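You operate a simulated robot arm through the tools that you are given. There is no shell and no other tool.

You are at the controls of a simulated robot arm. One attempt, no reset.

TASK
Meter the white pane and rack it by its reading.
Fine: zero the bench meter while its slot is empty, then measure the pane; it goes into the shade slot tagged with that figure.

The check looks at the end state, three seconds after you hand in, the way a careful person would. Anything else that was tipped, shoved, dropped, spilled or broken makes it a failure.

THE ROBOT
A 6-joint arm with a two-finger gripper, fixed in place. Base frame: the origin is on the floor under the middle of its stand, x ahead of it, y to its left, z up. Units: mm, rad, N and s.
It reaches about 1298 mm from its shoulder. Its first joint turns from -2.601 to 2.601 rad. Payload 1.57 kg.
The tool frame sits at the grasp point between the pads (the TCP): z along the fingers, y along the line on which they close. The tips reach 21 mm beyond it. The gripper opens to 70 mm; its body begins 50 mm behind the TCP.
Orientation is that of the tool frame in the base frame, as [roll, pitch, yaw] about the fixed x, y, z axes, in that order (R = Rz(yaw) Ry(pitch) Rx(roll)). With the fingers straight down and closing along the base's y, the tool's x points along the base's -x, its y along +y and its z along -z.

THE INTERFACE
- The arm moves only by the tool apply_moves. Its argument "deltas" is text: rows parted by semicolons, each of 7 numbers parted by spaces: the shift along the base's x, y, z in cm, then the turn, a rotation vector about the base's x, y, z in rad, then the finger opening in cm, from 0 to 7. In form: x y z rx ry rz fingers; .... A call has 1 to 20 rows; each row is the pose to reach, as a shift and turn from the pose commanded when the call began. Rows are played at 5 a second. More than 50 mm and 0.15 rad between two rows, or a gripper value outside its range, and nothing of the call is played. A pose out of reach is approached as far as the arm can. The call stops where the force on the tool passes 40 N (or 10 N more than at its start, if that is more) or the arm is blocked; 0.2 s more then pass. The fingers move at their own pace (about 103.7 mm/s each) and stop on an object; they squeeze with about 30 N. The grip force told is the motor's: it shows also when the fingers shut on nothing. Time passes only in rows, and 0.2 s behind the last, so rows that repeat a pose let the fingers close. The reply holds the time, the measured pose of the TCP, the force on the tool along the base axes, the opening and the grip force, in the units named above and with some noise, with the torque about the TCP (base axes, N m) and any sound that the robot's microphone picked up.
- Cameras (640 x 400 px; columns grow to the right, rows downward): "scene" is fixed at [399, -500.2, 1644.5]; the picture's right is [0.21, -0.98, 0.00], its down [-0.93, -0.20, -0.31] and it looks along [0.30, 0.06, -0.95] (base axes); focal length 277 px, centre (320, 200). "wrist" rides on the gripper at [79, 4, -81] in the tool frame; the picture's right is [-0.05, 1.00, 0.00], its down [-0.67, -0.04, -0.74] and it looks along [-0.74, -0.04, 0.67] (tool axes); focal length 256 px, centre (320, 200). There is no depth. A picture from a camera that has moved, and an enlarged one, comes with that camera's place and axes in the base frame and with its lens.
- snapshot(camera): a new picture of that camera. It takes no simulated time.
- raise_lower(by): slides the trunk up (or, below 0, down) by that many mm; the arm rides with it, the base frame stays. It gives what a move gives, with no picture.
- close_up(camera, box): a new picture of the part [left, top, right, bottom] of that camera's present view, enlarged. It takes no simulated time.
- hand_in(): hands the job in; it is judged then, once.

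Places have to be worked out from the pictures, the camera data and where the tool is seen. Open the gripper and draw the arm clear of the work before you hand the job in, unless the task says otherwise.

The tools are called after "Emit:" as a command line: name --argument value ..., lists and objects as JSON in quotes. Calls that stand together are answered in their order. apply_moves: Moves the arm, as the interface text tells. Its arguments: {"type":"object","properties":{"deltas":{"type":"string"}},"required":["deltas"]} The other tools are called the same way: raise_lower (by) moves the trunk up or down; snapshot (camera) takes a picture; close_up (camera, box) takes an enlarged picture of a part of a camera's view; hand_in () hands the job in.

At the start:

```text
t: 0.0
position: [654.2, -163.2, 1216.9]
tool_rot: [-3.141, 0.0, -3.141]
force: [-0.6, -0.3, -0.9]
ft_torque: [0.03, 0.01, -0.02]
width: 70.2
grip_force: 0.1
trunk travel left (down, up): [-899.0, 71.0]
```

scene: 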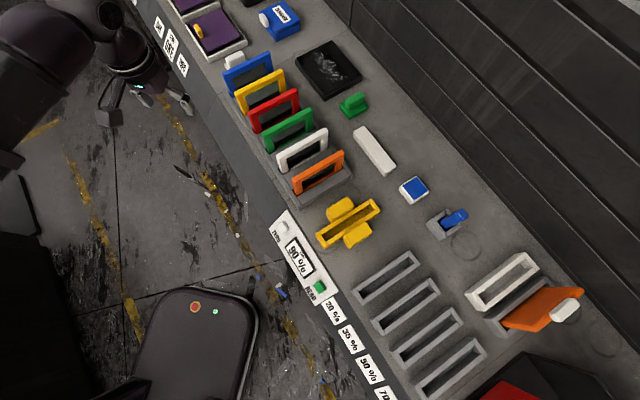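
wrist: 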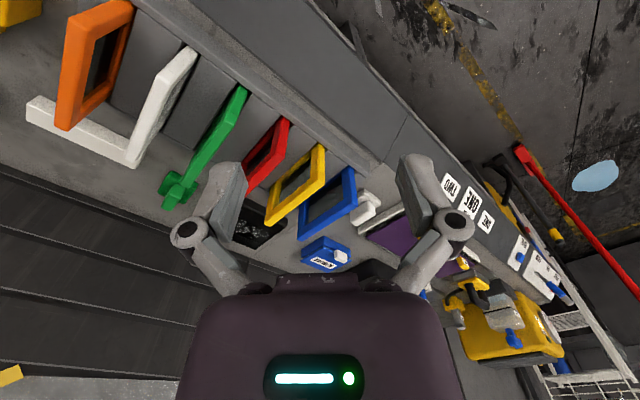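

The scene shows a rack of coloured panes, a yellow meter slot, a display panel with buttons and tagged shade slots. I'll look closer at these before moving.

Emit:
close_up --camera "scene" --box '[220, 40, 400, 200]'

Emit:
close_up --camera "scene" --box '[240, 180, 420, 320]'

Emit:
close_up --camera "scene" --box '[300, 230, 500, 400]'

Emit:
close_up --camera "scene" --box '[380, 150, 620, 400]'

```text
2.50 times, centred on (310, 120) of scene
camera zoom: at [399.0, -500.2, 1644.5], right [0.21, -0.98, 0.0], down [-0.93, -0.2, -0.31], along [0.3, 0.06, -0.95], focal length 693 px, centre (345, 400)
```

zoom: 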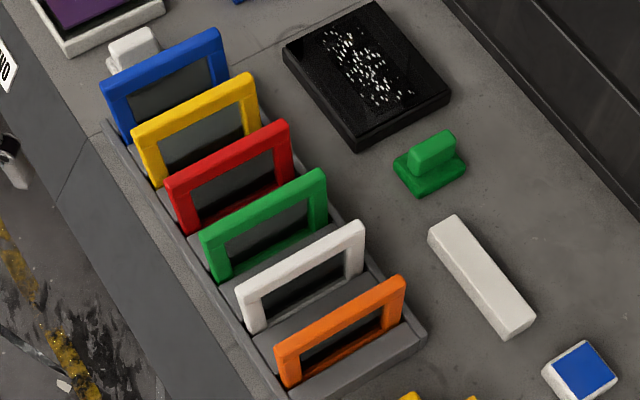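

```text
2.86 times, centred on (330, 250) of scene
camera zoom: at [399.0, -500.2, 1644.5], right [0.21, -0.98, 0.0], down [-0.93, -0.2, -0.31], along [0.3, 0.06, -0.95], focal length 792 px, centre (291, 57)
```

zoom: 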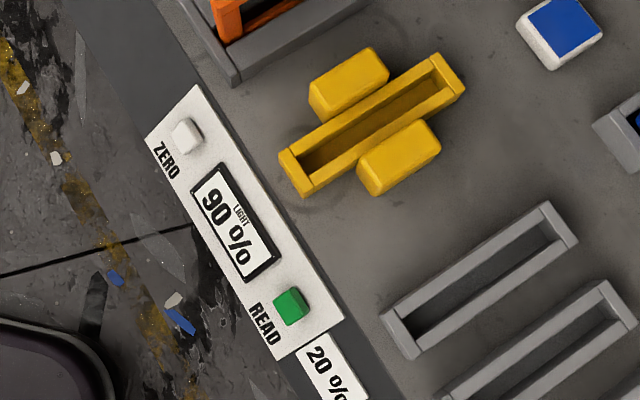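

```text
2.35 times, centred on (400, 315) of scene
camera zoom: at [399.0, -500.2, 1644.5], right [0.21, -0.98, 0.0], down [-0.93, -0.2, -0.31], along [0.3, 0.06, -0.95], focal length 652 px, centre (132, -71)
```

zoom: 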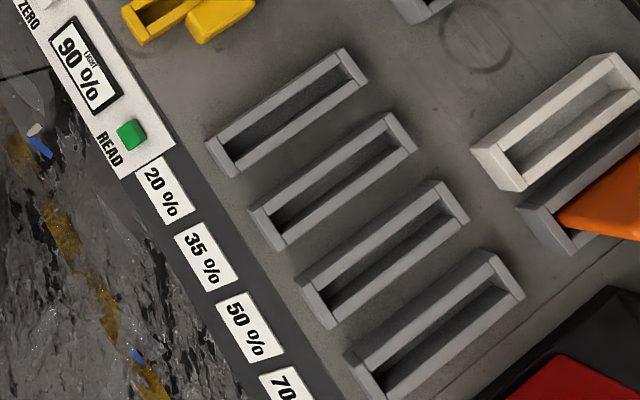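

```text
1.60 times, centred on (500, 275) of scene
camera zoom: at [399.0, -500.2, 1644.5], right [0.21, -0.98, 0.0], down [-0.93, -0.2, -0.31], along [0.3, 0.06, -0.95], focal length 443 px, centre (32, 80)
```

zoom: 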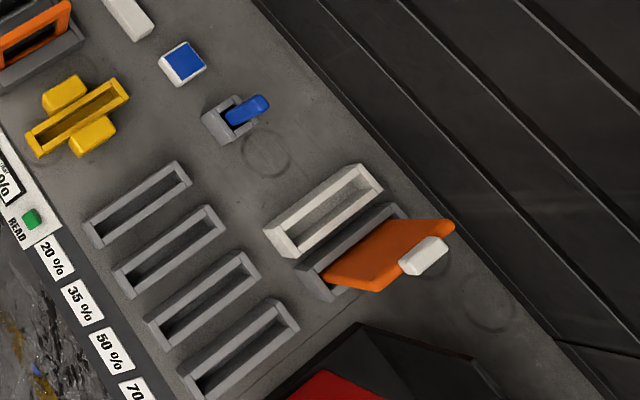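

The bench is at about z≈900 and turned roughly 45°. I'll look through the wrist camera at the pane rack in detail to help triangulate.

Emit:
close_up --camera "wrist" --box '[0, 0, 320, 200]'

Emit:
close_up --camera "scene" --box '[60, 0, 260, 125]'

Emit:
close_up --camera "scene" --box '[260, 130, 360, 200]'

```text
2.00 times, centred on (160, 100) of wrist
camera zoom: at [575.7, -159.6, 1299.6], right [0.05, 1.0, 0.0], down [0.67, -0.04, 0.74], along [0.74, -0.04, -0.67], focal length 512 px, centre (640, 400)
```

zoom: 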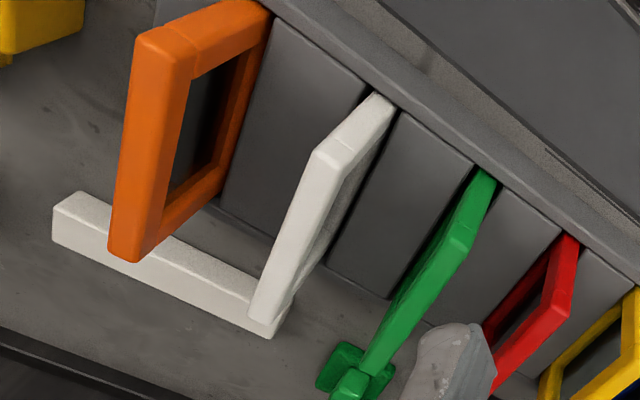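

```text
3.20 times, centred on (160, 62) of scene
camera zoom: at [399.0, -500.2, 1644.5], right [0.21, -0.98, 0.0], down [-0.93, -0.2, -0.31], along [0.3, 0.06, -0.95], focal length 887 px, centre (832, 640)
```

zoom: 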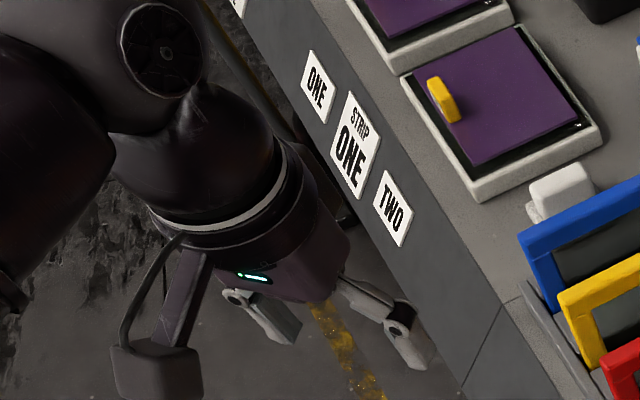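

```text
5.71 times, centred on (310, 165) of scene
camera zoom: at [399.0, -500.2, 1644.5], right [0.21, -0.98, 0.0], down [-0.93, -0.2, -0.31], along [0.3, 0.06, -0.95], focal length 1584 px, centre (377, 400)
```

zoom: 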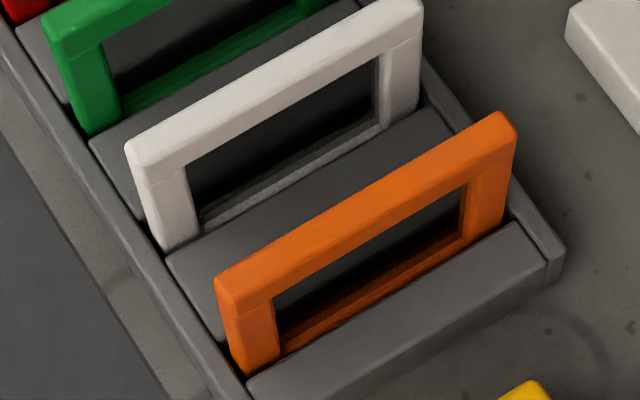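

Triangulation puts the white pane's top at about z≈1014, centred near (730, -380), with its plane turned about 45°. I'll turn the gripper -45° and hover in front of the meter so the wrist camera can see the panel and slots.

Emit:
apply_moves --deltas "-1.9 -2.95 -1.1 0 0 -0.131 7; -3.8 -5.9 -2.2 0 0 -0.262 7; -5.7 -8.85 -3.3 0 0 -0.393 7; -7.6 -11.8 -4.5 0 0 -0.524 7; -9.5 -14.75 -5.6 0 0 -0.655 7; -11.4 -17.7 -6.7 0 0 -0.785 7; -11.4 -17.7 -6.7 0 0 -0.785 7"

Emit:
snapshot --camera "wrist"

Emit:
snapshot --camera "scene"

```text
t: 1.6
position: [540.6, -339.6, 1218.6]
tool_rot: [-3.141, 0.0, 2.354]
force: [0.1, 0.0, -0.3]
ft_torque: [-0.04, 0.03, -0.03]
width: 70.1
grip_force: 0.1
out of reach, approached as far as the arm can: row 1, 2, 3, 4, 5, 6, 7
trunk travel left (down, up): [-899.0, 71.0]
```

```text
taken
camera wrist: at [488.2, -280.7, 1299.6], right [0.74, 0.67, 0.0], down [0.45, -0.5, 0.74], along [0.5, -0.55, -0.67], focal length 256 px, centre (320, 200)
```

wrist: 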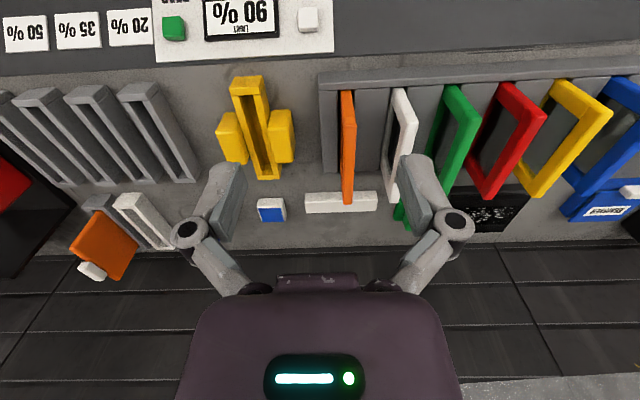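

```text
taken
```

scene: 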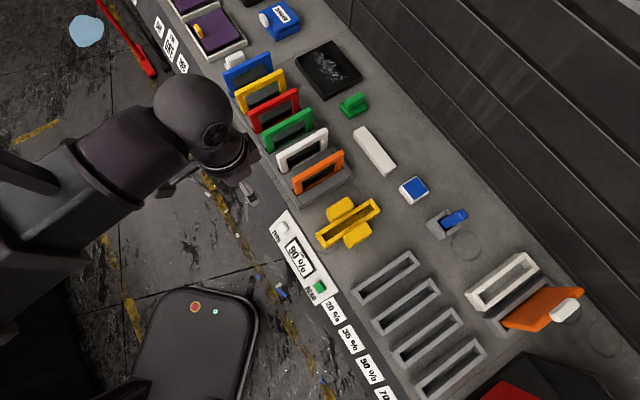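

The arm could not descend, because the trunk is near its top, so I'll need to lower the trunk. First I'll look closely at the panel and rack from this view.

Emit:
close_up --camera "wrist" --box '[140, 0, 340, 110]'

Emit:
close_up --camera "wrist" --box '[300, 60, 500, 210]'

Emit:
close_up --camera "wrist" --box '[0, 0, 200, 130]'

```text
3.20 times, centred on (240, 55) of wrist
camera zoom: at [488.2, -280.7, 1299.6], right [0.74, 0.67, 0.0], down [0.45, -0.5, 0.74], along [0.5, -0.55, -0.67], focal length 819 px, centre (576, 664)
```

zoom: 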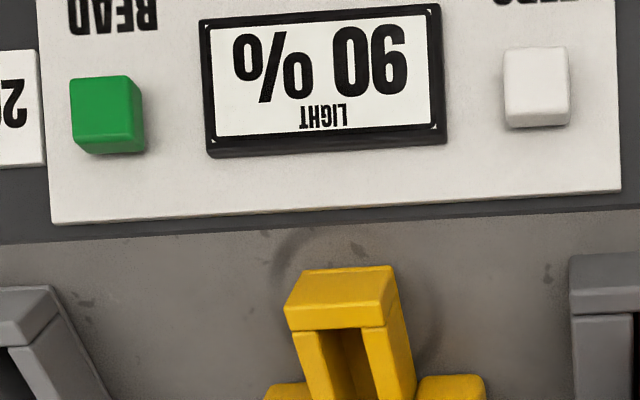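

```text
2.67 times, centred on (400, 135) of wrist
camera zoom: at [488.2, -280.7, 1299.6], right [0.74, 0.67, 0.0], down [0.45, -0.5, 0.74], along [0.5, -0.55, -0.67], focal length 683 px, centre (107, 373)
```

zoom: 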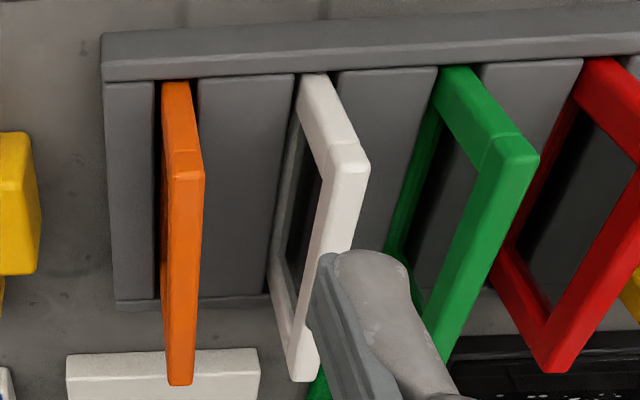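

```text
3.08 times, centred on (100, 65) of wrist
camera zoom: at [488.2, -280.7, 1299.6], right [0.74, 0.67, 0.0], down [0.45, -0.5, 0.74], along [0.5, -0.55, -0.67], focal length 788 px, centre (997, 615)
```

zoom: 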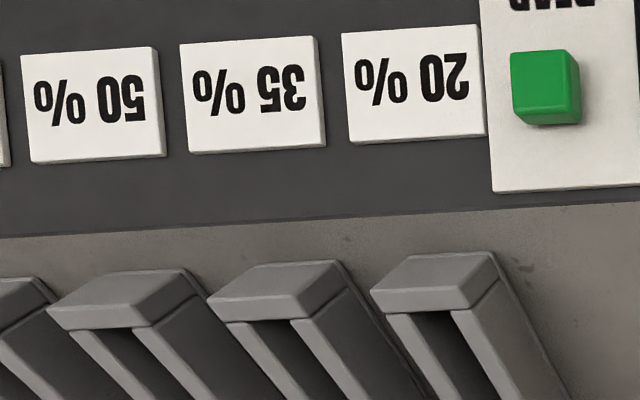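

The tags and panel sit on a strip sloped about 45°, with ZERO near (541,-363,872) and READ near (406,-500,870). I'll lower the trunk 200 mm, since the TCP is above clear space in front of the rack.

Emit:
raise_lower --by -200

Emit:
snapshot --camera "wrist"

Emit:
snapshot --camera "scene"

```text
t: 3.8
position: [541.0, -339.9, 1017.8]
tool_rot: [3.141, 0.0, 2.356]
force: [0.3, 0.9, 0.2]
ft_torque: [0.0, -0.02, -0.01]
width: 69.8
grip_force: 0.1
trunk travel left (down, up): [-699.0, 271.0]
```

```text
taken
camera wrist: at [488.1, -280.8, 1099.7], right [0.74, 0.67, 0.0], down [0.45, -0.5, 0.74], along [0.5, -0.55, -0.67], focal length 256 px, centre (320, 200)
```

wrist: 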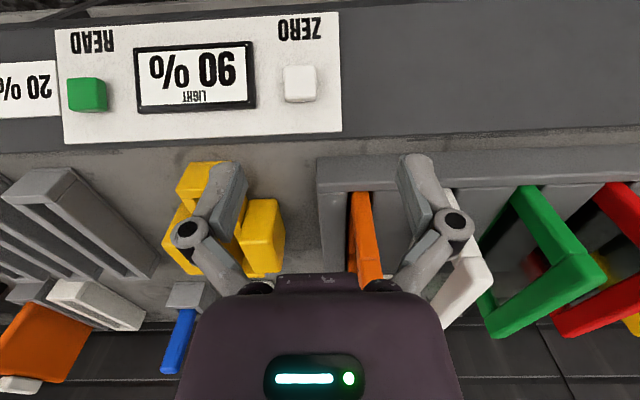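

```text
taken
```

scene: 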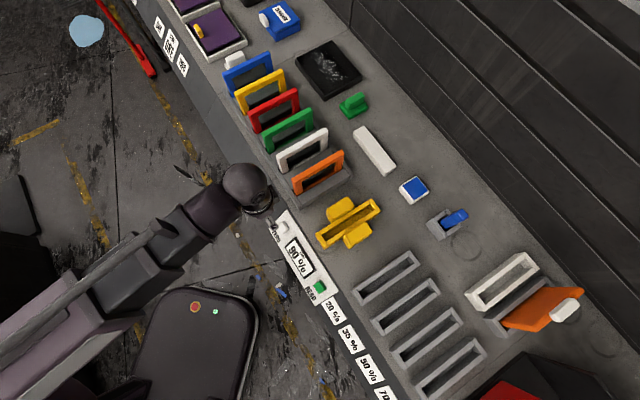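

The trunk is down 200 mm, and the height difference gives stereo from two wrist views. I'll take close-ups of the yellow meter, the rack and the slots from this lower view.

Emit:
close_up --camera "wrist" --box '[150, 140, 350, 280]'

Emit:
close_up --camera "wrist" --box '[300, 130, 500, 270]'

Emit:
close_up --camera "wrist" --box '[50, 10, 350, 160]'

Emit:
close_up --camera "scene" --box '[300, 180, 400, 260]'

```text
2.86 times, centred on (250, 210) of wrist
camera zoom: at [488.1, -280.8, 1099.7], right [0.74, 0.67, 0.0], down [0.45, -0.5, 0.74], along [0.5, -0.55, -0.67], focal length 731 px, centre (520, 171)
```

zoom: 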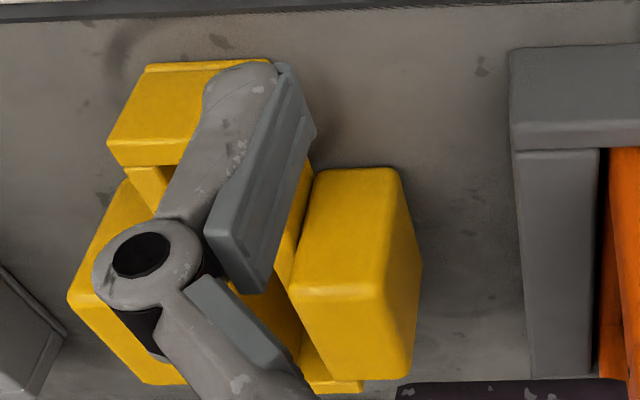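

```text
2.86 times, centred on (400, 200) of wrist
camera zoom: at [488.1, -280.8, 1099.7], right [0.74, 0.67, 0.0], down [0.45, -0.5, 0.74], along [0.5, -0.55, -0.67], focal length 731 px, centre (91, 200)
```

zoom: 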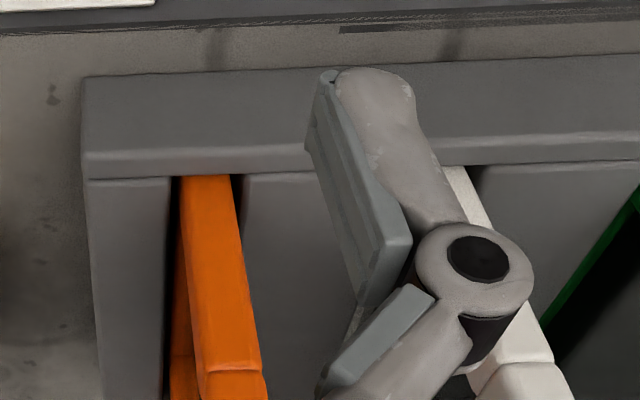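

```text
2.13 times, centred on (200, 85) of wrist
camera zoom: at [488.1, -280.8, 1099.7], right [0.74, 0.67, 0.0], down [0.45, -0.5, 0.74], along [0.5, -0.55, -0.67], focal length 546 px, centre (576, 445)
```

zoom: 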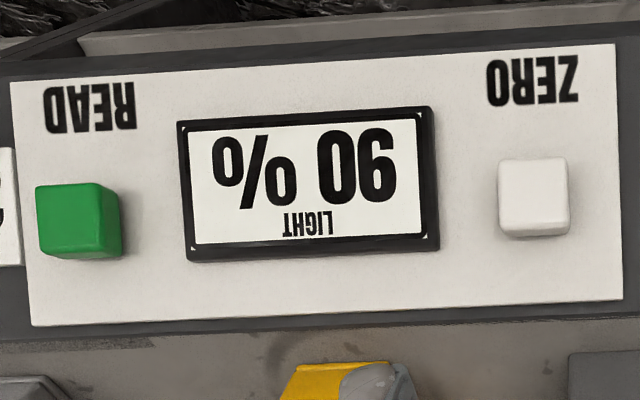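

```text
5.00 times, centred on (350, 220) of scene
camera zoom: at [399.0, -500.2, 1644.5], right [0.21, -0.98, 0.0], down [-0.93, -0.2, -0.31], along [0.3, 0.06, -0.95], focal length 1386 px, centre (170, 100)
```

zoom: 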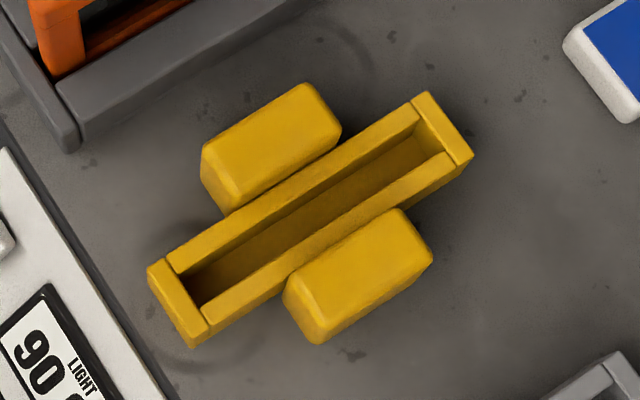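

ZERO's outer face works out near (538,-361,881) and READ's near (405,-496,882), both on the tilted strip. I'll close the fingers and tilt the tool 45° to point along the button normal, backing off to a safe spot first.

Emit:
apply_moves --deltas "-1 0.7 -0.5 -0.0926 -0.0926 0 0; -2 1.4 -1 -0.185 -0.185 0 0; -3 2.1 -1.5 -0.278 -0.278 0 0; -4.1 2.8 -2 -0.370 -0.370 0 0; -5.1 3.4 -2.4 -0.463 -0.463 0 0; -6.1 4 -2.8 -0.555 -0.555 0 0; -6.1 4 -2.8 -0.555 -0.555 0 0"

Emit:
snapshot --camera "wrist"

Emit:
snapshot --camera "scene"

```text
t: 5.4
position: [558.3, -347.8, 1071.5]
tool_rot: [-3.141, 0.785, 2.356]
force: [-0.7, -0.1, -0.1]
ft_torque: [0.01, 0.01, 0.01]
width: 0.0
grip_force: 29.0
out of reach, approached as far as the arm can: row 1, 2, 3, 4, 5, 6, 7
trunk travel left (down, up): [-699.0, 271.0]
```

```text
taken
camera wrist: at [481.5, -266.0, 1074.3], right [0.73, 0.68, 0.04], down [-0.06, 0.01, 1.0], along [0.68, -0.73, 0.05], focal length 256 px, centre (320, 200)
```

wrist: 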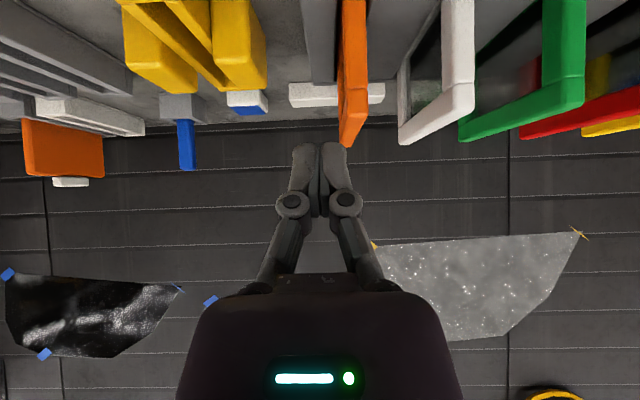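

```text
taken
```

scene: 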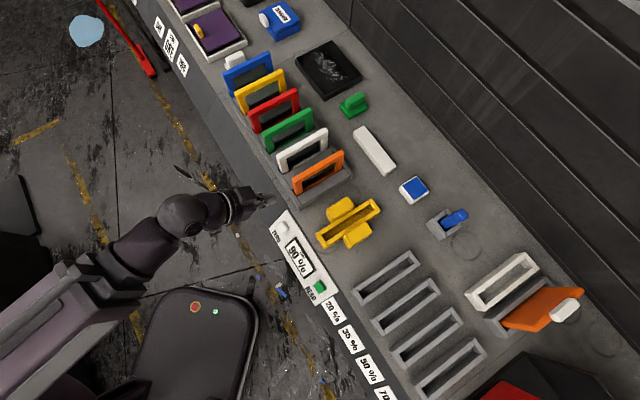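

The arm seems unable to bring its wrist below about z≈1200 at this trunk height. I'll raise the arm in front of the bench first, then lower the trunk further.

Emit:
apply_moves --deltas "0 0 4 0 0 0 0; 0 0 8 0 0 0 0; 0 0 12 0 0 0 0; 0 0 16 0 0 0 0; 0 0 16 0 0 0 0"

```text
t: 6.6
position: [560.5, -349.7, 1072.2]
tool_rot: [-3.141, 0.785, 2.356]
force: [0.6, 0.4, -0.5]
ft_torque: [0.01, -0.01, 0.01]
width: 0.0
grip_force: 29.0
out of reach, approached as far as the arm can: row 1, 2, 3, 4, 5
trunk travel left (down, up): [-699.0, 271.0]
```

The pose did not change, so I need to learn what limits the arm. I'll try a small outward and upward probe, well above the pane tops.

Emit:
apply_moves --deltas "2 -1.5 1 0 0 0 0; 4 -3 2 0 0 0 0; 4 -3 4 0 0 0 0; 4 -3 4 0 0 0 0"

Emit:
snapshot --camera "scene"

```text
t: 7.6
position: [599.9, -381.4, 1071.5]
tool_rot: [-3.141, 0.786, 2.357]
force: [-0.4, -0.5, 0.0]
ft_torque: [-0.02, 0.03, 0.02]
width: 0.0
grip_force: 28.5
out of reach, approached as far as the arm can: row 1, 2, 3, 4
trunk travel left (down, up): [-699.0, 271.0]
```

```text
taken
```

scene: 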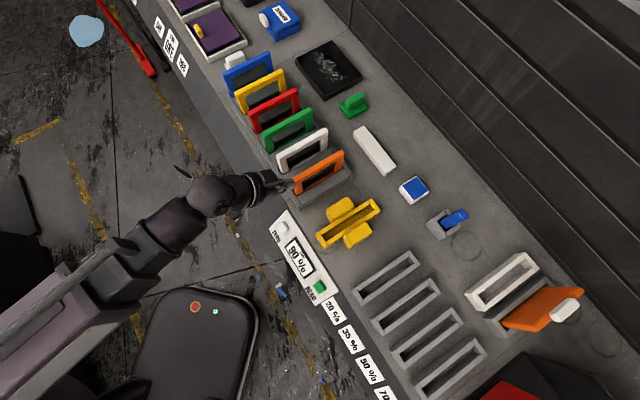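

The arm moved freely in x/y but not in z, so its height comes only from the trunk, like a SCARA arm. I'll test whether the tilted tool can retreat to (485,-308) in front of the panel.

Emit:
apply_moves --deltas "-3 2 0 0 0 0 0; -6 4 0 0 0 0 0; -9 6 0 0 0 0 0; -11.5 7.3 0 0 0 0 0; -11.5 7.3 0 0 0 0 0"

```text
t: 8.8
position: [556.5, -351.9, 1071.8]
tool_rot: [3.141, 0.785, 2.355]
force: [-1.1, -1.1, 0.6]
ft_torque: [-0.03, -0.04, 0.01]
width: 0.2
grip_force: 28.7
out of reach, approached as far as the arm can: row 2, 3, 4, 5
trunk travel left (down, up): [-699.0, 271.0]
```

The wrist cannot come closer than about r≈533 mm from the base axis, so I'll use a smaller tilt of 25°, which lets me reach ZERO. I'll retilt and line up about 25 mm in front of ZERO at the current height.

Emit:
apply_moves --deltas "-1.4 0.5 -1.3 0.082 0.082 0 0; -2.8 1.0 -2.5 0.165 0.165 0 0; -4.25 1.46 -3.65 0.247 0.247 0 0; -4.25 1.46 -3.65 0.247 0.247 0 0"

Emit:
snapshot --camera "wrist"

```text
t: 9.8
position: [513.6, -335.9, 1034.4]
tool_rot: [-3.142, 0.434, 2.355]
force: [-0.4, 1.2, 0.2]
ft_torque: [0.01, 0.06, 0.05]
width: 0.1
grip_force: 28.7
trunk travel left (down, up): [-699.0, 271.0]
```

```text
taken
camera wrist: at [441.5, -257.7, 1076.0], right [0.74, 0.67, 0.02], down [0.18, -0.23, 0.96], along [0.65, -0.7, -0.29], focal length 256 px, centre (320, 200)
```

wrist: 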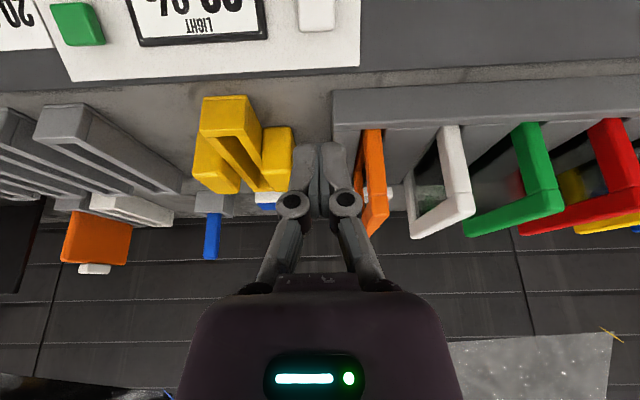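

TCP is at (514,-336,1034), tilted 25° and lined up with ZERO. I'll lower the trunk 120 mm and check the view.

Emit:
raise_lower --by -120

Emit:
snapshot --camera "wrist"

Emit:
close_up --camera "scene" --box '[200, 150, 360, 310]'

```text
t: 11.3
position: [514.4, -335.3, 914.8]
tool_rot: [-3.141, 0.436, 2.356]
force: [-0.2, -0.2, 0.3]
ft_torque: [0.0, -0.01, -0.03]
width: 0.0
grip_force: 29.1
trunk travel left (down, up): [-579.0, 391.0]
```

```text
taken
camera wrist: at [441.7, -257.7, 956.0], right [0.74, 0.67, 0.02], down [0.18, -0.23, 0.96], along [0.65, -0.7, -0.29], focal length 256 px, centre (320, 200)
```

wrist: 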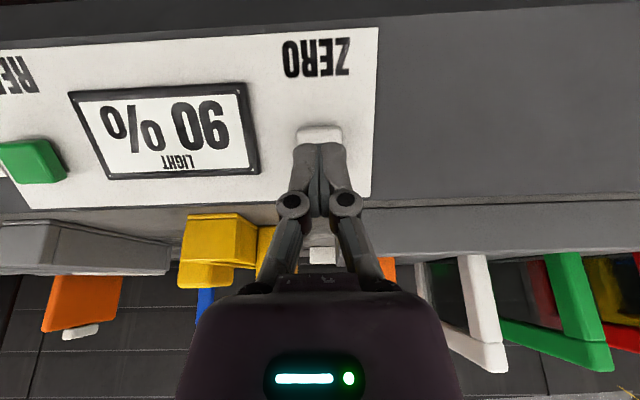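

```text
2.50 times, centred on (280, 230) of scene
camera zoom: at [399.0, -500.2, 1644.5], right [0.21, -0.98, 0.0], down [-0.93, -0.2, -0.31], along [0.3, 0.06, -0.95], focal length 693 px, centre (420, 125)
```

zoom: 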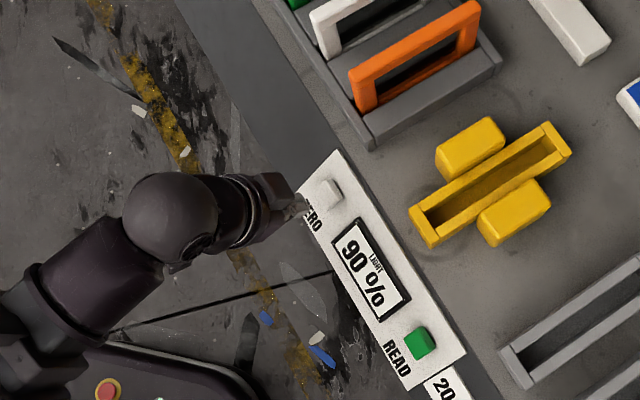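

The closed fingertips line up with the ZERO button. I'll lower another 17 mm to bring the tips to the button's height.

Emit:
raise_lower --by -17

Emit:
close_up --camera "wrist" --box '[240, 60, 400, 220]'

Emit:
close_up --camera "scene" --box '[250, 190, 330, 270]'

```text
t: 11.9
position: [513.5, -335.6, 897.7]
tool_rot: [3.141, 0.436, 2.357]
force: [0.8, -0.4, 0.0]
ft_torque: [-0.02, -0.01, -0.01]
width: 0.2
grip_force: 28.9
trunk travel left (down, up): [-562.0, 408.0]
```

```text
2.50 times, centred on (320, 140) of wrist
camera zoom: at [441.7, -257.7, 938.9], right [0.74, 0.67, 0.02], down [0.18, -0.23, 0.96], along [0.65, -0.7, -0.29], focal length 640 px, centre (320, 350)
```

zoom: 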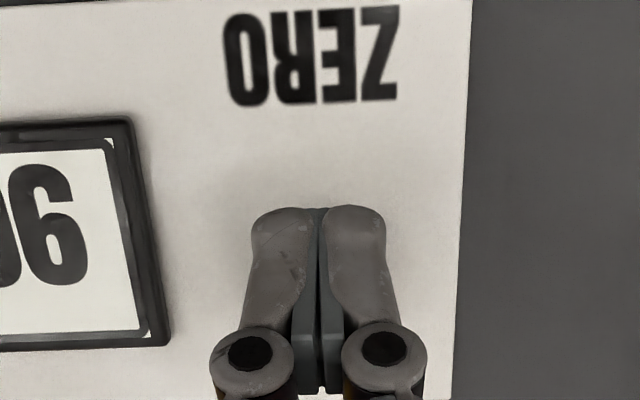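

```text
5.00 times, centred on (290, 230) of scene
camera zoom: at [399.0, -500.2, 1644.5], right [0.21, -0.98, 0.0], down [-0.93, -0.2, -0.31], along [0.3, 0.06, -0.95], focal length 1386 px, centre (470, 50)
```

zoom: 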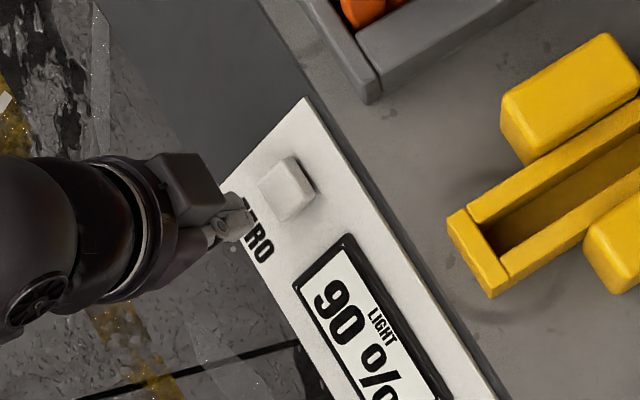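

The geometry puts the fingertips about 19 mm in front of the ZERO face at matching height. I'll push forward along the bench's inward direction in small steps, and the force limit will stop the call on contact.

Emit:
apply_moves --deltas "0.707 -0.707 0 0 0 0 0; 1.131 -1.131 0 0 0 0 0; 1.273 -1.273 0 0 0 0 0; 1.414 -1.414 0 0 0 0 0; 1.556 -1.556 0 0 0 0 0; 1.697 -1.697 0 0 0 0 0; 1.838 -1.838 0 0 0 0 0"

Emit:
close_up --camera "scene" --box '[250, 190, 330, 310]'

```text
t: 13.5
position: [532.4, -355.5, 898.8]
tool_rot: [-3.141, 0.433, 2.356]
force: [-1.0, 1.7, 1.5]
ft_torque: [0.02, 0.03, -0.02]
width: 5.7
grip_force: 28.4
trunk travel left (down, up): [-562.0, 408.0]
heard: click
```

```text
3.33 times, centred on (290, 250) of scene
camera zoom: at [399.0, -500.2, 1644.5], right [0.21, -0.98, 0.0], down [-0.93, -0.2, -0.31], along [0.3, 0.06, -0.95], focal length 924 px, centre (420, 33)
```

zoom: 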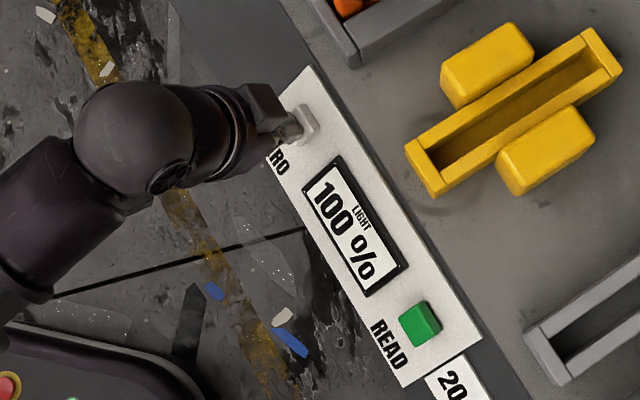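

A click was heard and the display now reads 100 %, so the meter is zeroed with its slot empty. I'll back off from the button.

Emit:
apply_moves --deltas "-0.7 0.7 0 0 0 0 0; -1.4 1.4 0 0 0 0 0; -1.9 1.9 0 0 0 0 0; -1.9 1.9 0 0 0 0 0"

Emit:
close_up --camera "scene" --box '[250, 190, 330, 310]'

```text
t: 14.5
position: [512.3, -335.6, 897.4]
tool_rot: [3.141, 0.434, 2.356]
force: [-0.2, 0.4, 0.2]
ft_torque: [0.03, 0.02, 0.01]
width: 0.1
grip_force: 28.6
trunk travel left (down, up): [-562.0, 408.0]
```

```text
3.33 times, centred on (290, 250) of scene
camera zoom: at [399.0, -500.2, 1644.5], right [0.21, -0.98, 0.0], down [-0.93, -0.2, -0.31], along [0.3, 0.06, -0.95], focal length 924 px, centre (420, 33)
```

zoom: 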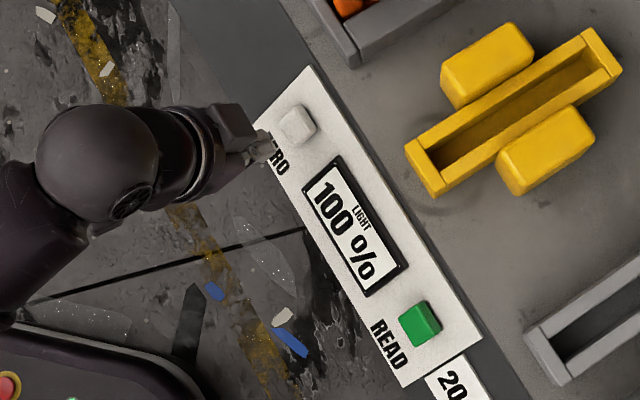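

The button has come back out and the display holds at 100 %. I'll raise the trunk 250 mm to get above the pane tops.

Emit:
raise_lower --by 250

```text
t: 17.1
position: [513.3, -335.1, 1147.0]
tool_rot: [-3.141, 0.436, 2.356]
force: [0.1, -0.3, -0.1]
ft_torque: [-0.01, 0.03, 0.02]
width: 0.1
grip_force: 28.5
trunk travel left (down, up): [-812.0, 158.0]
```

Now I'll level the tool to vertical and move over the front part of the white pane, well above it, with fingers opened to about 45 mm so I can measure alignment.

Emit:
apply_moves --deltas "3.7 -0.1 -0.4 0.077 0.077 0 4.5; 7.4 -0.3 -0.8 0.154 0.154 0 4.5; 11.2 -0.5 -1.3 0.231 0.231 0 4.5; 15 -0.6 -1.7 0.308 0.308 0 4.5; 18.7 -0.8 -1.7 0.308 0.308 0 4.5; 18.7 -0.8 -1.7 0.308 0.308 0 4.5"

Emit:
snapshot --camera "wrist"

Emit:
snapshot --camera "scene"

```text
t: 18.5
position: [699.8, -343.3, 1130.1]
tool_rot: [3.141, 0.0, 2.356]
force: [0.0, -0.4, -0.3]
ft_torque: [-0.02, -0.01, 0.03]
width: 44.9
grip_force: 0.1
out of reach, approached as far as the arm can: row 2, 3
trunk travel left (down, up): [-812.0, 158.0]
```

```text
taken
camera wrist: at [646.5, -284.7, 1213.0], right [0.74, 0.67, 0.0], down [0.45, -0.5, 0.74], along [0.5, -0.55, -0.67], focal length 256 px, centre (320, 200)
```

wrist: 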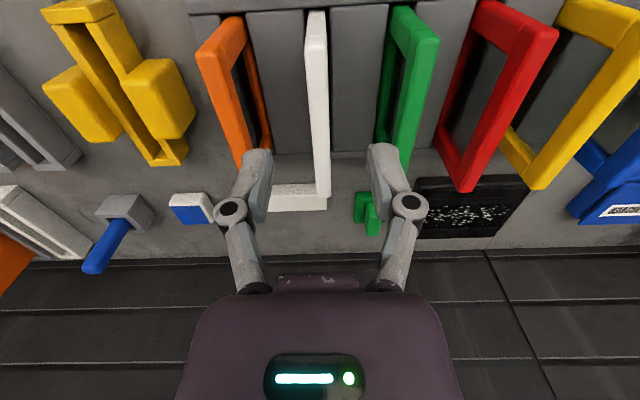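

```text
taken
```

scene: 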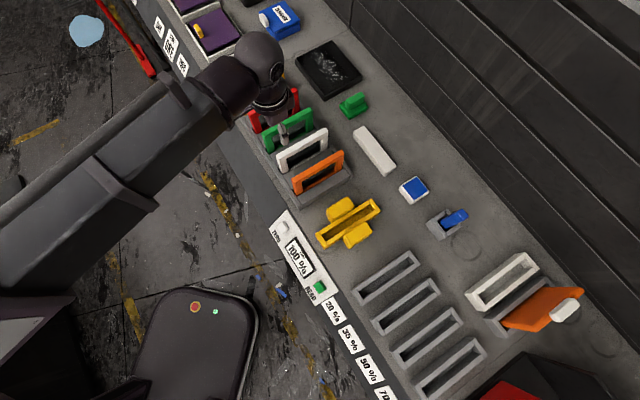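

The white pane is nearly centred between the fingers in this view. I'll zoom in to measure its top edge precisely.

Emit:
close_up --camera "wrist" --box '[220, 0, 420, 125]'

Emit:
close_up --camera "wrist" --box '[240, 100, 400, 220]'

Emit:
close_up --camera "wrist" --box '[20, 0, 220, 180]'

Emit:
close_up --camera "scene" --box '[250, 90, 370, 200]'

```text
3.20 times, centred on (320, 62) of wrist
camera zoom: at [646.5, -284.7, 1213.0], right [0.74, 0.67, 0.0], down [0.45, -0.5, 0.74], along [0.5, -0.55, -0.67], focal length 819 px, centre (320, 640)
```

zoom: 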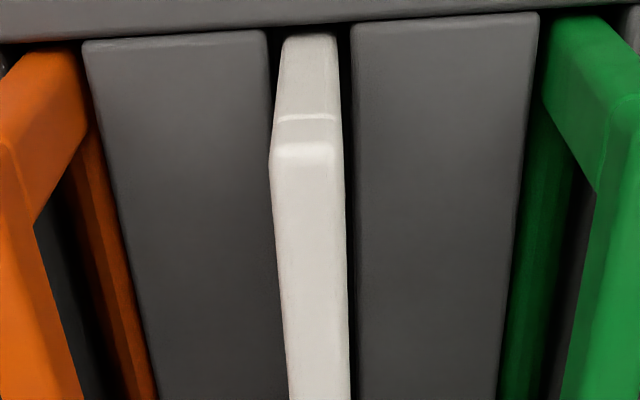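

```text
3.33 times, centred on (320, 160) of wrist
camera zoom: at [646.5, -284.7, 1213.0], right [0.74, 0.67, 0.0], down [0.45, -0.5, 0.74], along [0.5, -0.55, -0.67], focal length 853 px, centre (320, 333)
```

zoom: 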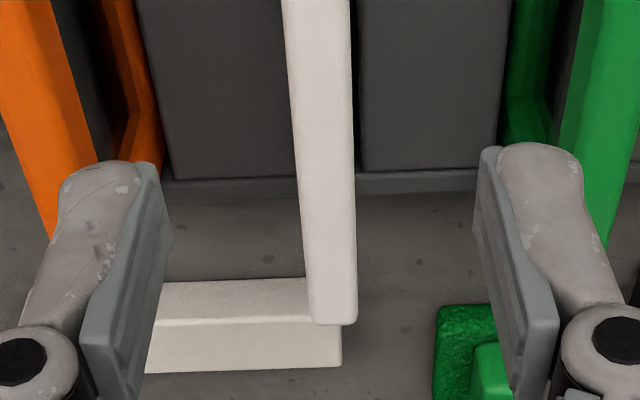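

```text
2.22 times, centred on (120, 90) of wrist
camera zoom: at [646.5, -284.7, 1213.0], right [0.74, 0.67, 0.0], down [0.45, -0.5, 0.74], along [0.5, -0.55, -0.67], focal length 569 px, centre (764, 444)
```

zoom: 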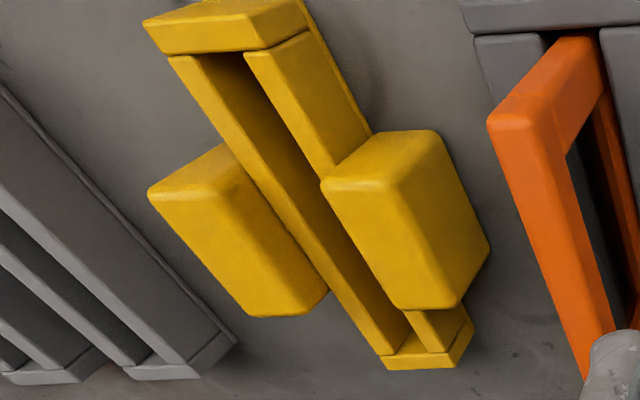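

```text
3.64 times, centred on (310, 145) of scene
camera zoom: at [399.0, -500.2, 1644.5], right [0.21, -0.98, 0.0], down [-0.93, -0.2, -0.31], along [0.3, 0.06, -0.95], focal length 1008 px, centre (356, 400)
```

zoom: 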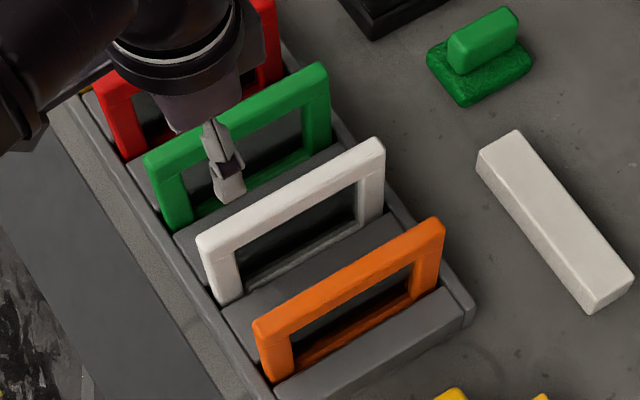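

The white pane is about 16 mm thick and 150 mm wide, with its top at z≈1013, centred near (740,-387). It sits about 2 mm off the fingers' mid-plane, so I'll shift over its centre and recheck.

Emit:
apply_moves --deltas "2 -2.2 0 0 0 0 4.5; 4.05 -4.35 0 0 0 0 4.5; 4.05 -4.35 0 0 0 0 4.5"

Emit:
snapshot --camera "wrist"

Emit:
close_up --camera "wrist" --box '[240, 80, 400, 200]'

```text
t: 19.3
position: [739.7, -384.8, 1131.0]
tool_rot: [-3.142, 0.001, 2.356]
force: [0.7, 0.0, 0.4]
ft_torque: [-0.03, -0.02, -0.01]
width: 45.1
grip_force: 0.0
trunk travel left (down, up): [-812.0, 158.0]
```

```text
taken
camera wrist: at [687.0, -327.3, 1212.8], right [0.74, 0.67, 0.0], down [0.45, -0.5, 0.74], along [0.5, -0.55, -0.67], focal length 256 px, centre (320, 200)
```

wrist: 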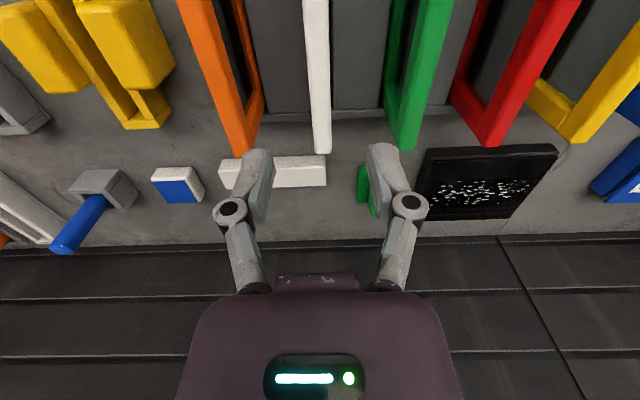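

```text
3.33 times, centred on (320, 140) of wrist
camera zoom: at [687.0, -327.3, 1212.8], right [0.74, 0.67, 0.0], down [0.45, -0.5, 0.74], along [0.5, -0.55, -0.67], focal length 853 px, centre (320, 400)
```

zoom: 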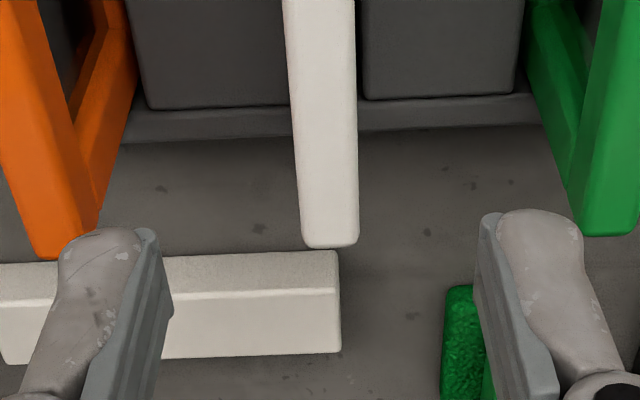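

The pane's top edge is aligned with the finger mid-plane to within about 0.5 mm near the centre. I'll lower 80 mm and check again before straddling it.

Emit:
raise_lower --by -80

Emit:
snapshot --camera "wrist"

Emit:
close_up --camera "scene" --box '[240, 80, 380, 200]'

```text
t: 20.5
position: [739.7, -384.9, 1050.3]
tool_rot: [-3.142, -0.001, 2.357]
force: [0.4, -0.5, -0.8]
ft_torque: [0.0, 0.03, 0.01]
width: 45.0
grip_force: 0.1
trunk travel left (down, up): [-732.0, 238.0]
```

```text
taken
camera wrist: at [687.3, -327.3, 1132.7], right [0.74, 0.67, 0.0], down [0.45, -0.5, 0.74], along [0.5, -0.55, -0.67], focal length 256 px, centre (320, 200)
```

wrist: 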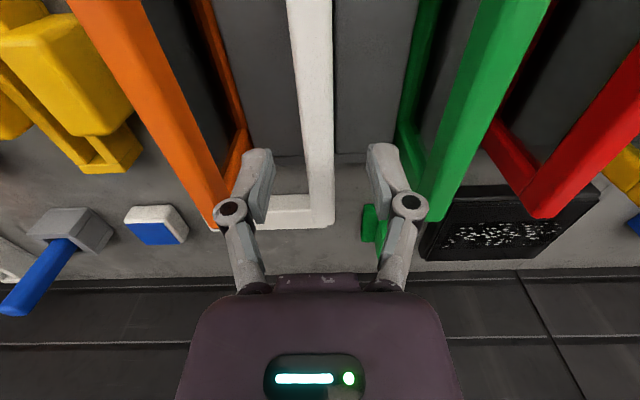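

```text
3.33 times, centred on (310, 140) of scene
camera zoom: at [399.0, -500.2, 1644.5], right [0.21, -0.98, 0.0], down [-0.93, -0.2, -0.31], along [0.3, 0.06, -0.95], focal length 924 px, centre (353, 400)
```

zoom: 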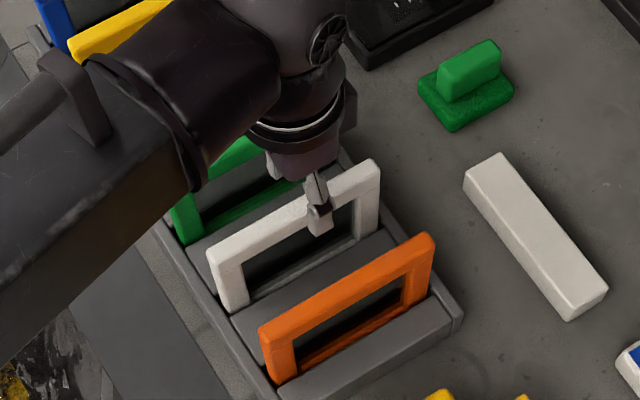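

Still centred between the fingers. I'll zoom to get a better estimate of the pane-top height.

Emit:
close_up --camera "wrist" --box '[250, 130, 390, 240]'

Emit:
close_up --camera "wrist" --box '[250, 0, 390, 110]'

```text
3.64 times, centred on (320, 185) of wrist
camera zoom: at [687.3, -327.3, 1132.7], right [0.74, 0.67, 0.0], down [0.45, -0.5, 0.74], along [0.5, -0.55, -0.67], focal length 931 px, centre (320, 254)
```

zoom: 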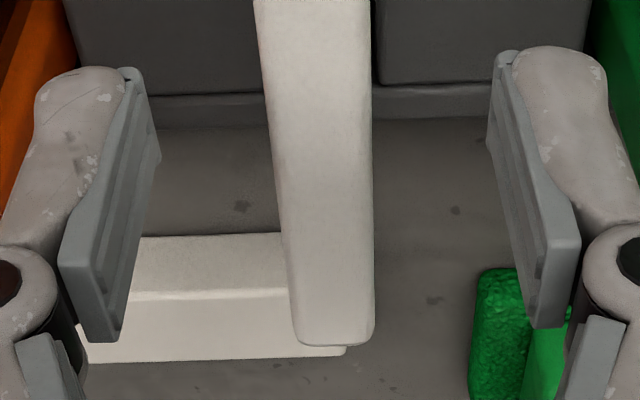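

```text
3.64 times, centred on (320, 55) of wrist
camera zoom: at [687.3, -327.3, 1132.7], right [0.74, 0.67, 0.0], down [0.45, -0.5, 0.74], along [0.5, -0.55, -0.67], focal length 931 px, centre (320, 727)
```

zoom: 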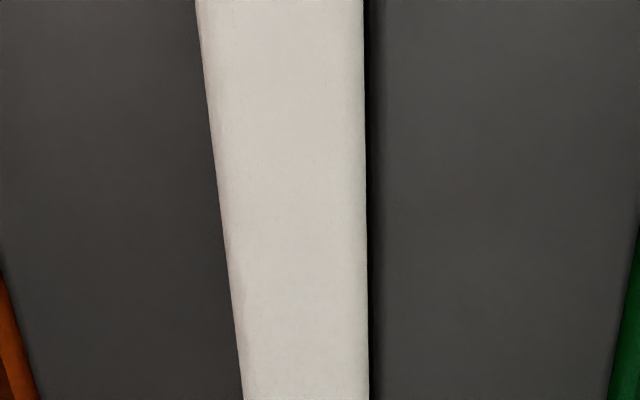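

Two-height stereo puts the pane top at z≈1025 and its centre about 8 mm nearer than I had it. I'll shift back 8 mm, then lower so the pads span the top bar of the frame.

Emit:
apply_moves --deltas "-0.56 0.56 0 0 0 0 4.5; -0.56 0.56 0 0 0 0 4.5"

Emit:
raise_lower --by -36

Emit:
snapshot --camera "wrist"

Emit:
close_up --camera "scene" --box '[260, 100, 360, 190]'

```text
t: 21.1
position: [736.0, -380.5, 1049.6]
tool_rot: [-3.14, 0.0, 2.355]
force: [0.8, -1.0, 0.1]
ft_torque: [0.0, -0.01, 0.02]
width: 44.9
grip_force: 0.0
trunk travel left (down, up): [-732.0, 238.0]
```

```text
t: 21.9
position: [735.4, -381.1, 1014.2]
tool_rot: [-3.141, -0.001, 2.356]
force: [-0.3, -0.3, -0.3]
ft_torque: [0.03, -0.01, -0.01]
width: 44.8
grip_force: 0.0
trunk travel left (down, up): [-696.0, 274.0]
```

```text
taken
camera wrist: at [682.2, -321.8, 1096.7], right [0.74, 0.67, 0.0], down [0.45, -0.5, 0.74], along [0.5, -0.55, -0.67], focal length 256 px, centre (320, 200)
```

wrist: 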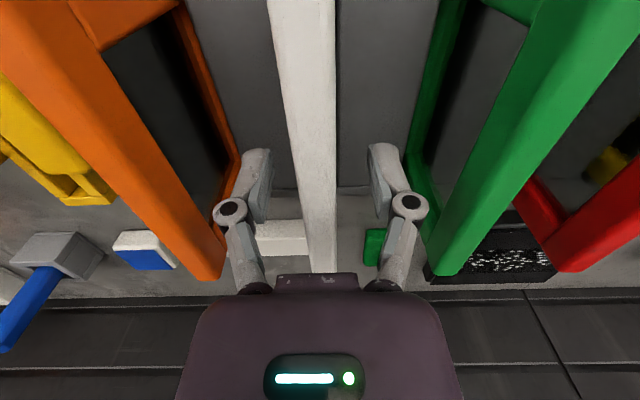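

```text
4.44 times, centred on (310, 145) of scene
camera zoom: at [399.0, -500.2, 1644.5], right [0.21, -0.98, 0.0], down [-0.93, -0.2, -0.31], along [0.3, 0.06, -0.95], focal length 1232 px, centre (364, 444)
```

zoom: 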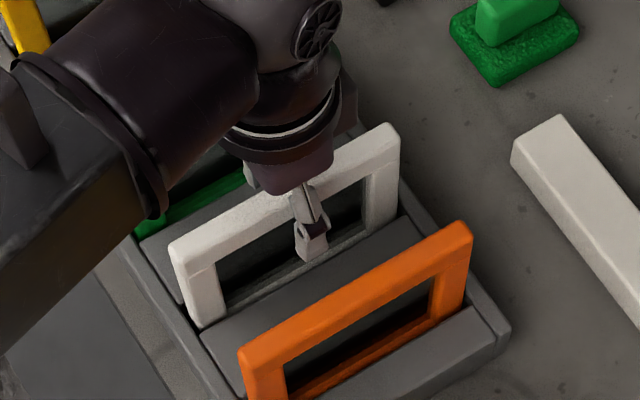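

The fingers straddle the top bar. I'll zoom in to check the centring before closing.

Emit:
close_up --camera "wrist" --box '[240, 130, 400, 240]'

```text
3.64 times, centred on (320, 185) of wrist
camera zoom: at [682.2, -321.8, 1096.7], right [0.74, 0.67, 0.0], down [0.45, -0.5, 0.74], along [0.5, -0.55, -0.67], focal length 931 px, centre (320, 254)
```

zoom: 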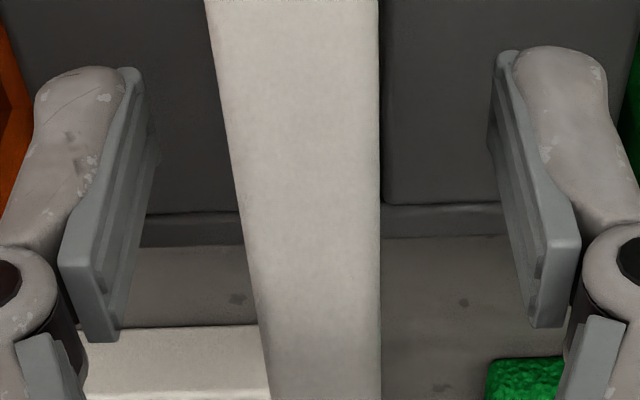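

The pane is centred within about 0.6 mm. Closing the fingers on the frame's top bar.

Emit:
apply_moves --deltas "0 0 0 0 0 0 2; 0 0 0 0 0 0 0; 0 0 0 0 0 0 0; 0 0 0 0 0 0 0"

Emit:
snapshot --camera "wrist"

```text
t: 22.9
position: [735.4, -380.8, 1014.0]
tool_rot: [-3.141, 0.001, 2.357]
force: [0.2, -0.4, 1.6]
ft_torque: [-0.01, -0.02, -0.01]
width: 15.8
grip_force: 30.1
trunk travel left (down, up): [-696.0, 274.0]
```

```text
taken
camera wrist: at [682.2, -321.8, 1096.8], right [0.74, 0.67, 0.0], down [0.45, -0.5, 0.74], along [0.5, -0.55, -0.67], focal length 256 px, centre (320, 200)
```

wrist: 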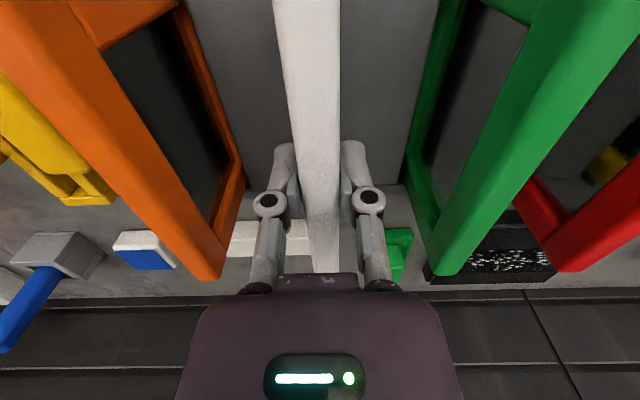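

Gripped: width 15.8 mm at 30 N. I'll lift a little first to check that it comes free.

Emit:
raise_lower --by 25

Emit:
close_up --camera "scene" --box '[250, 90, 370, 200]'

```text
t: 23.6
position: [735.1, -380.1, 1039.7]
tool_rot: [-3.141, -0.001, 2.355]
force: [-0.8, -1.0, -3.2]
ft_torque: [0.01, -0.01, -0.02]
width: 15.6
grip_force: 29.9
trunk travel left (down, up): [-721.0, 249.0]
```

```text
3.64 times, centred on (310, 145) of scene
camera zoom: at [399.0, -500.2, 1644.5], right [0.21, -0.98, 0.0], down [-0.93, -0.2, -0.31], along [0.3, 0.06, -0.95], focal length 1008 px, centre (356, 400)
```

zoom: 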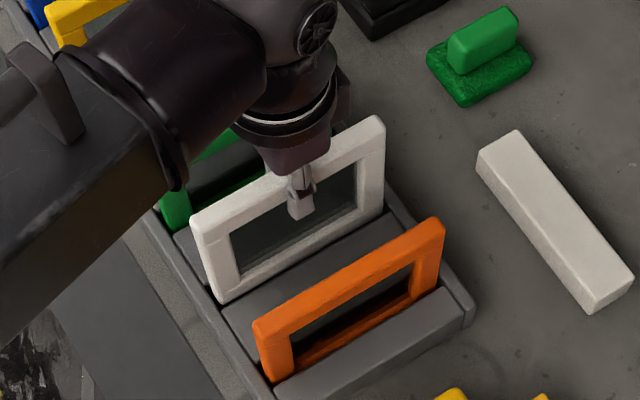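

It lifts freely, at about 3 N of weight. I'll raise another 130 mm so its bottom clears the neighbouring panes.

Emit:
raise_lower --by 130

Emit:
snapshot --camera "scene"

Emit:
snapshot --camera "wrist"

```text
t: 25.1
position: [735.5, -379.9, 1169.0]
tool_rot: [-3.14, 0.001, 2.355]
force: [0.3, -0.5, -3.5]
ft_torque: [-0.03, -0.02, 0.02]
width: 15.6
grip_force: 30.4
trunk travel left (down, up): [-851.0, 119.0]
```

```text
taken
```

scene: 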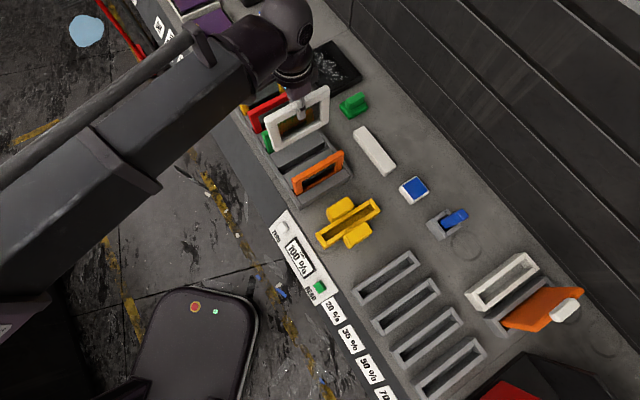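

```text
taken
camera wrist: at [682.6, -322.0, 1251.4], right [0.74, 0.67, 0.0], down [0.45, -0.5, 0.74], along [0.5, -0.55, -0.67], focal length 256 px, centre (320, 200)
```

wrist: 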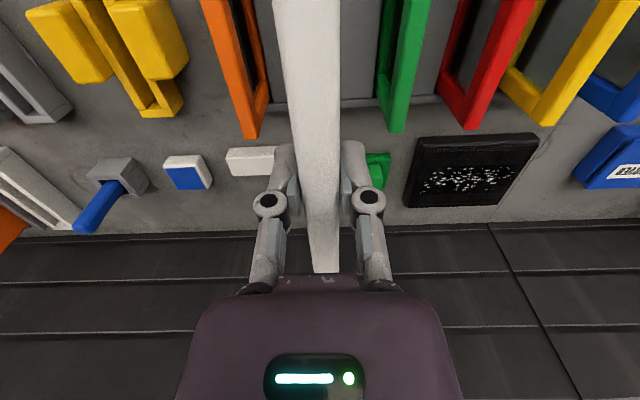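

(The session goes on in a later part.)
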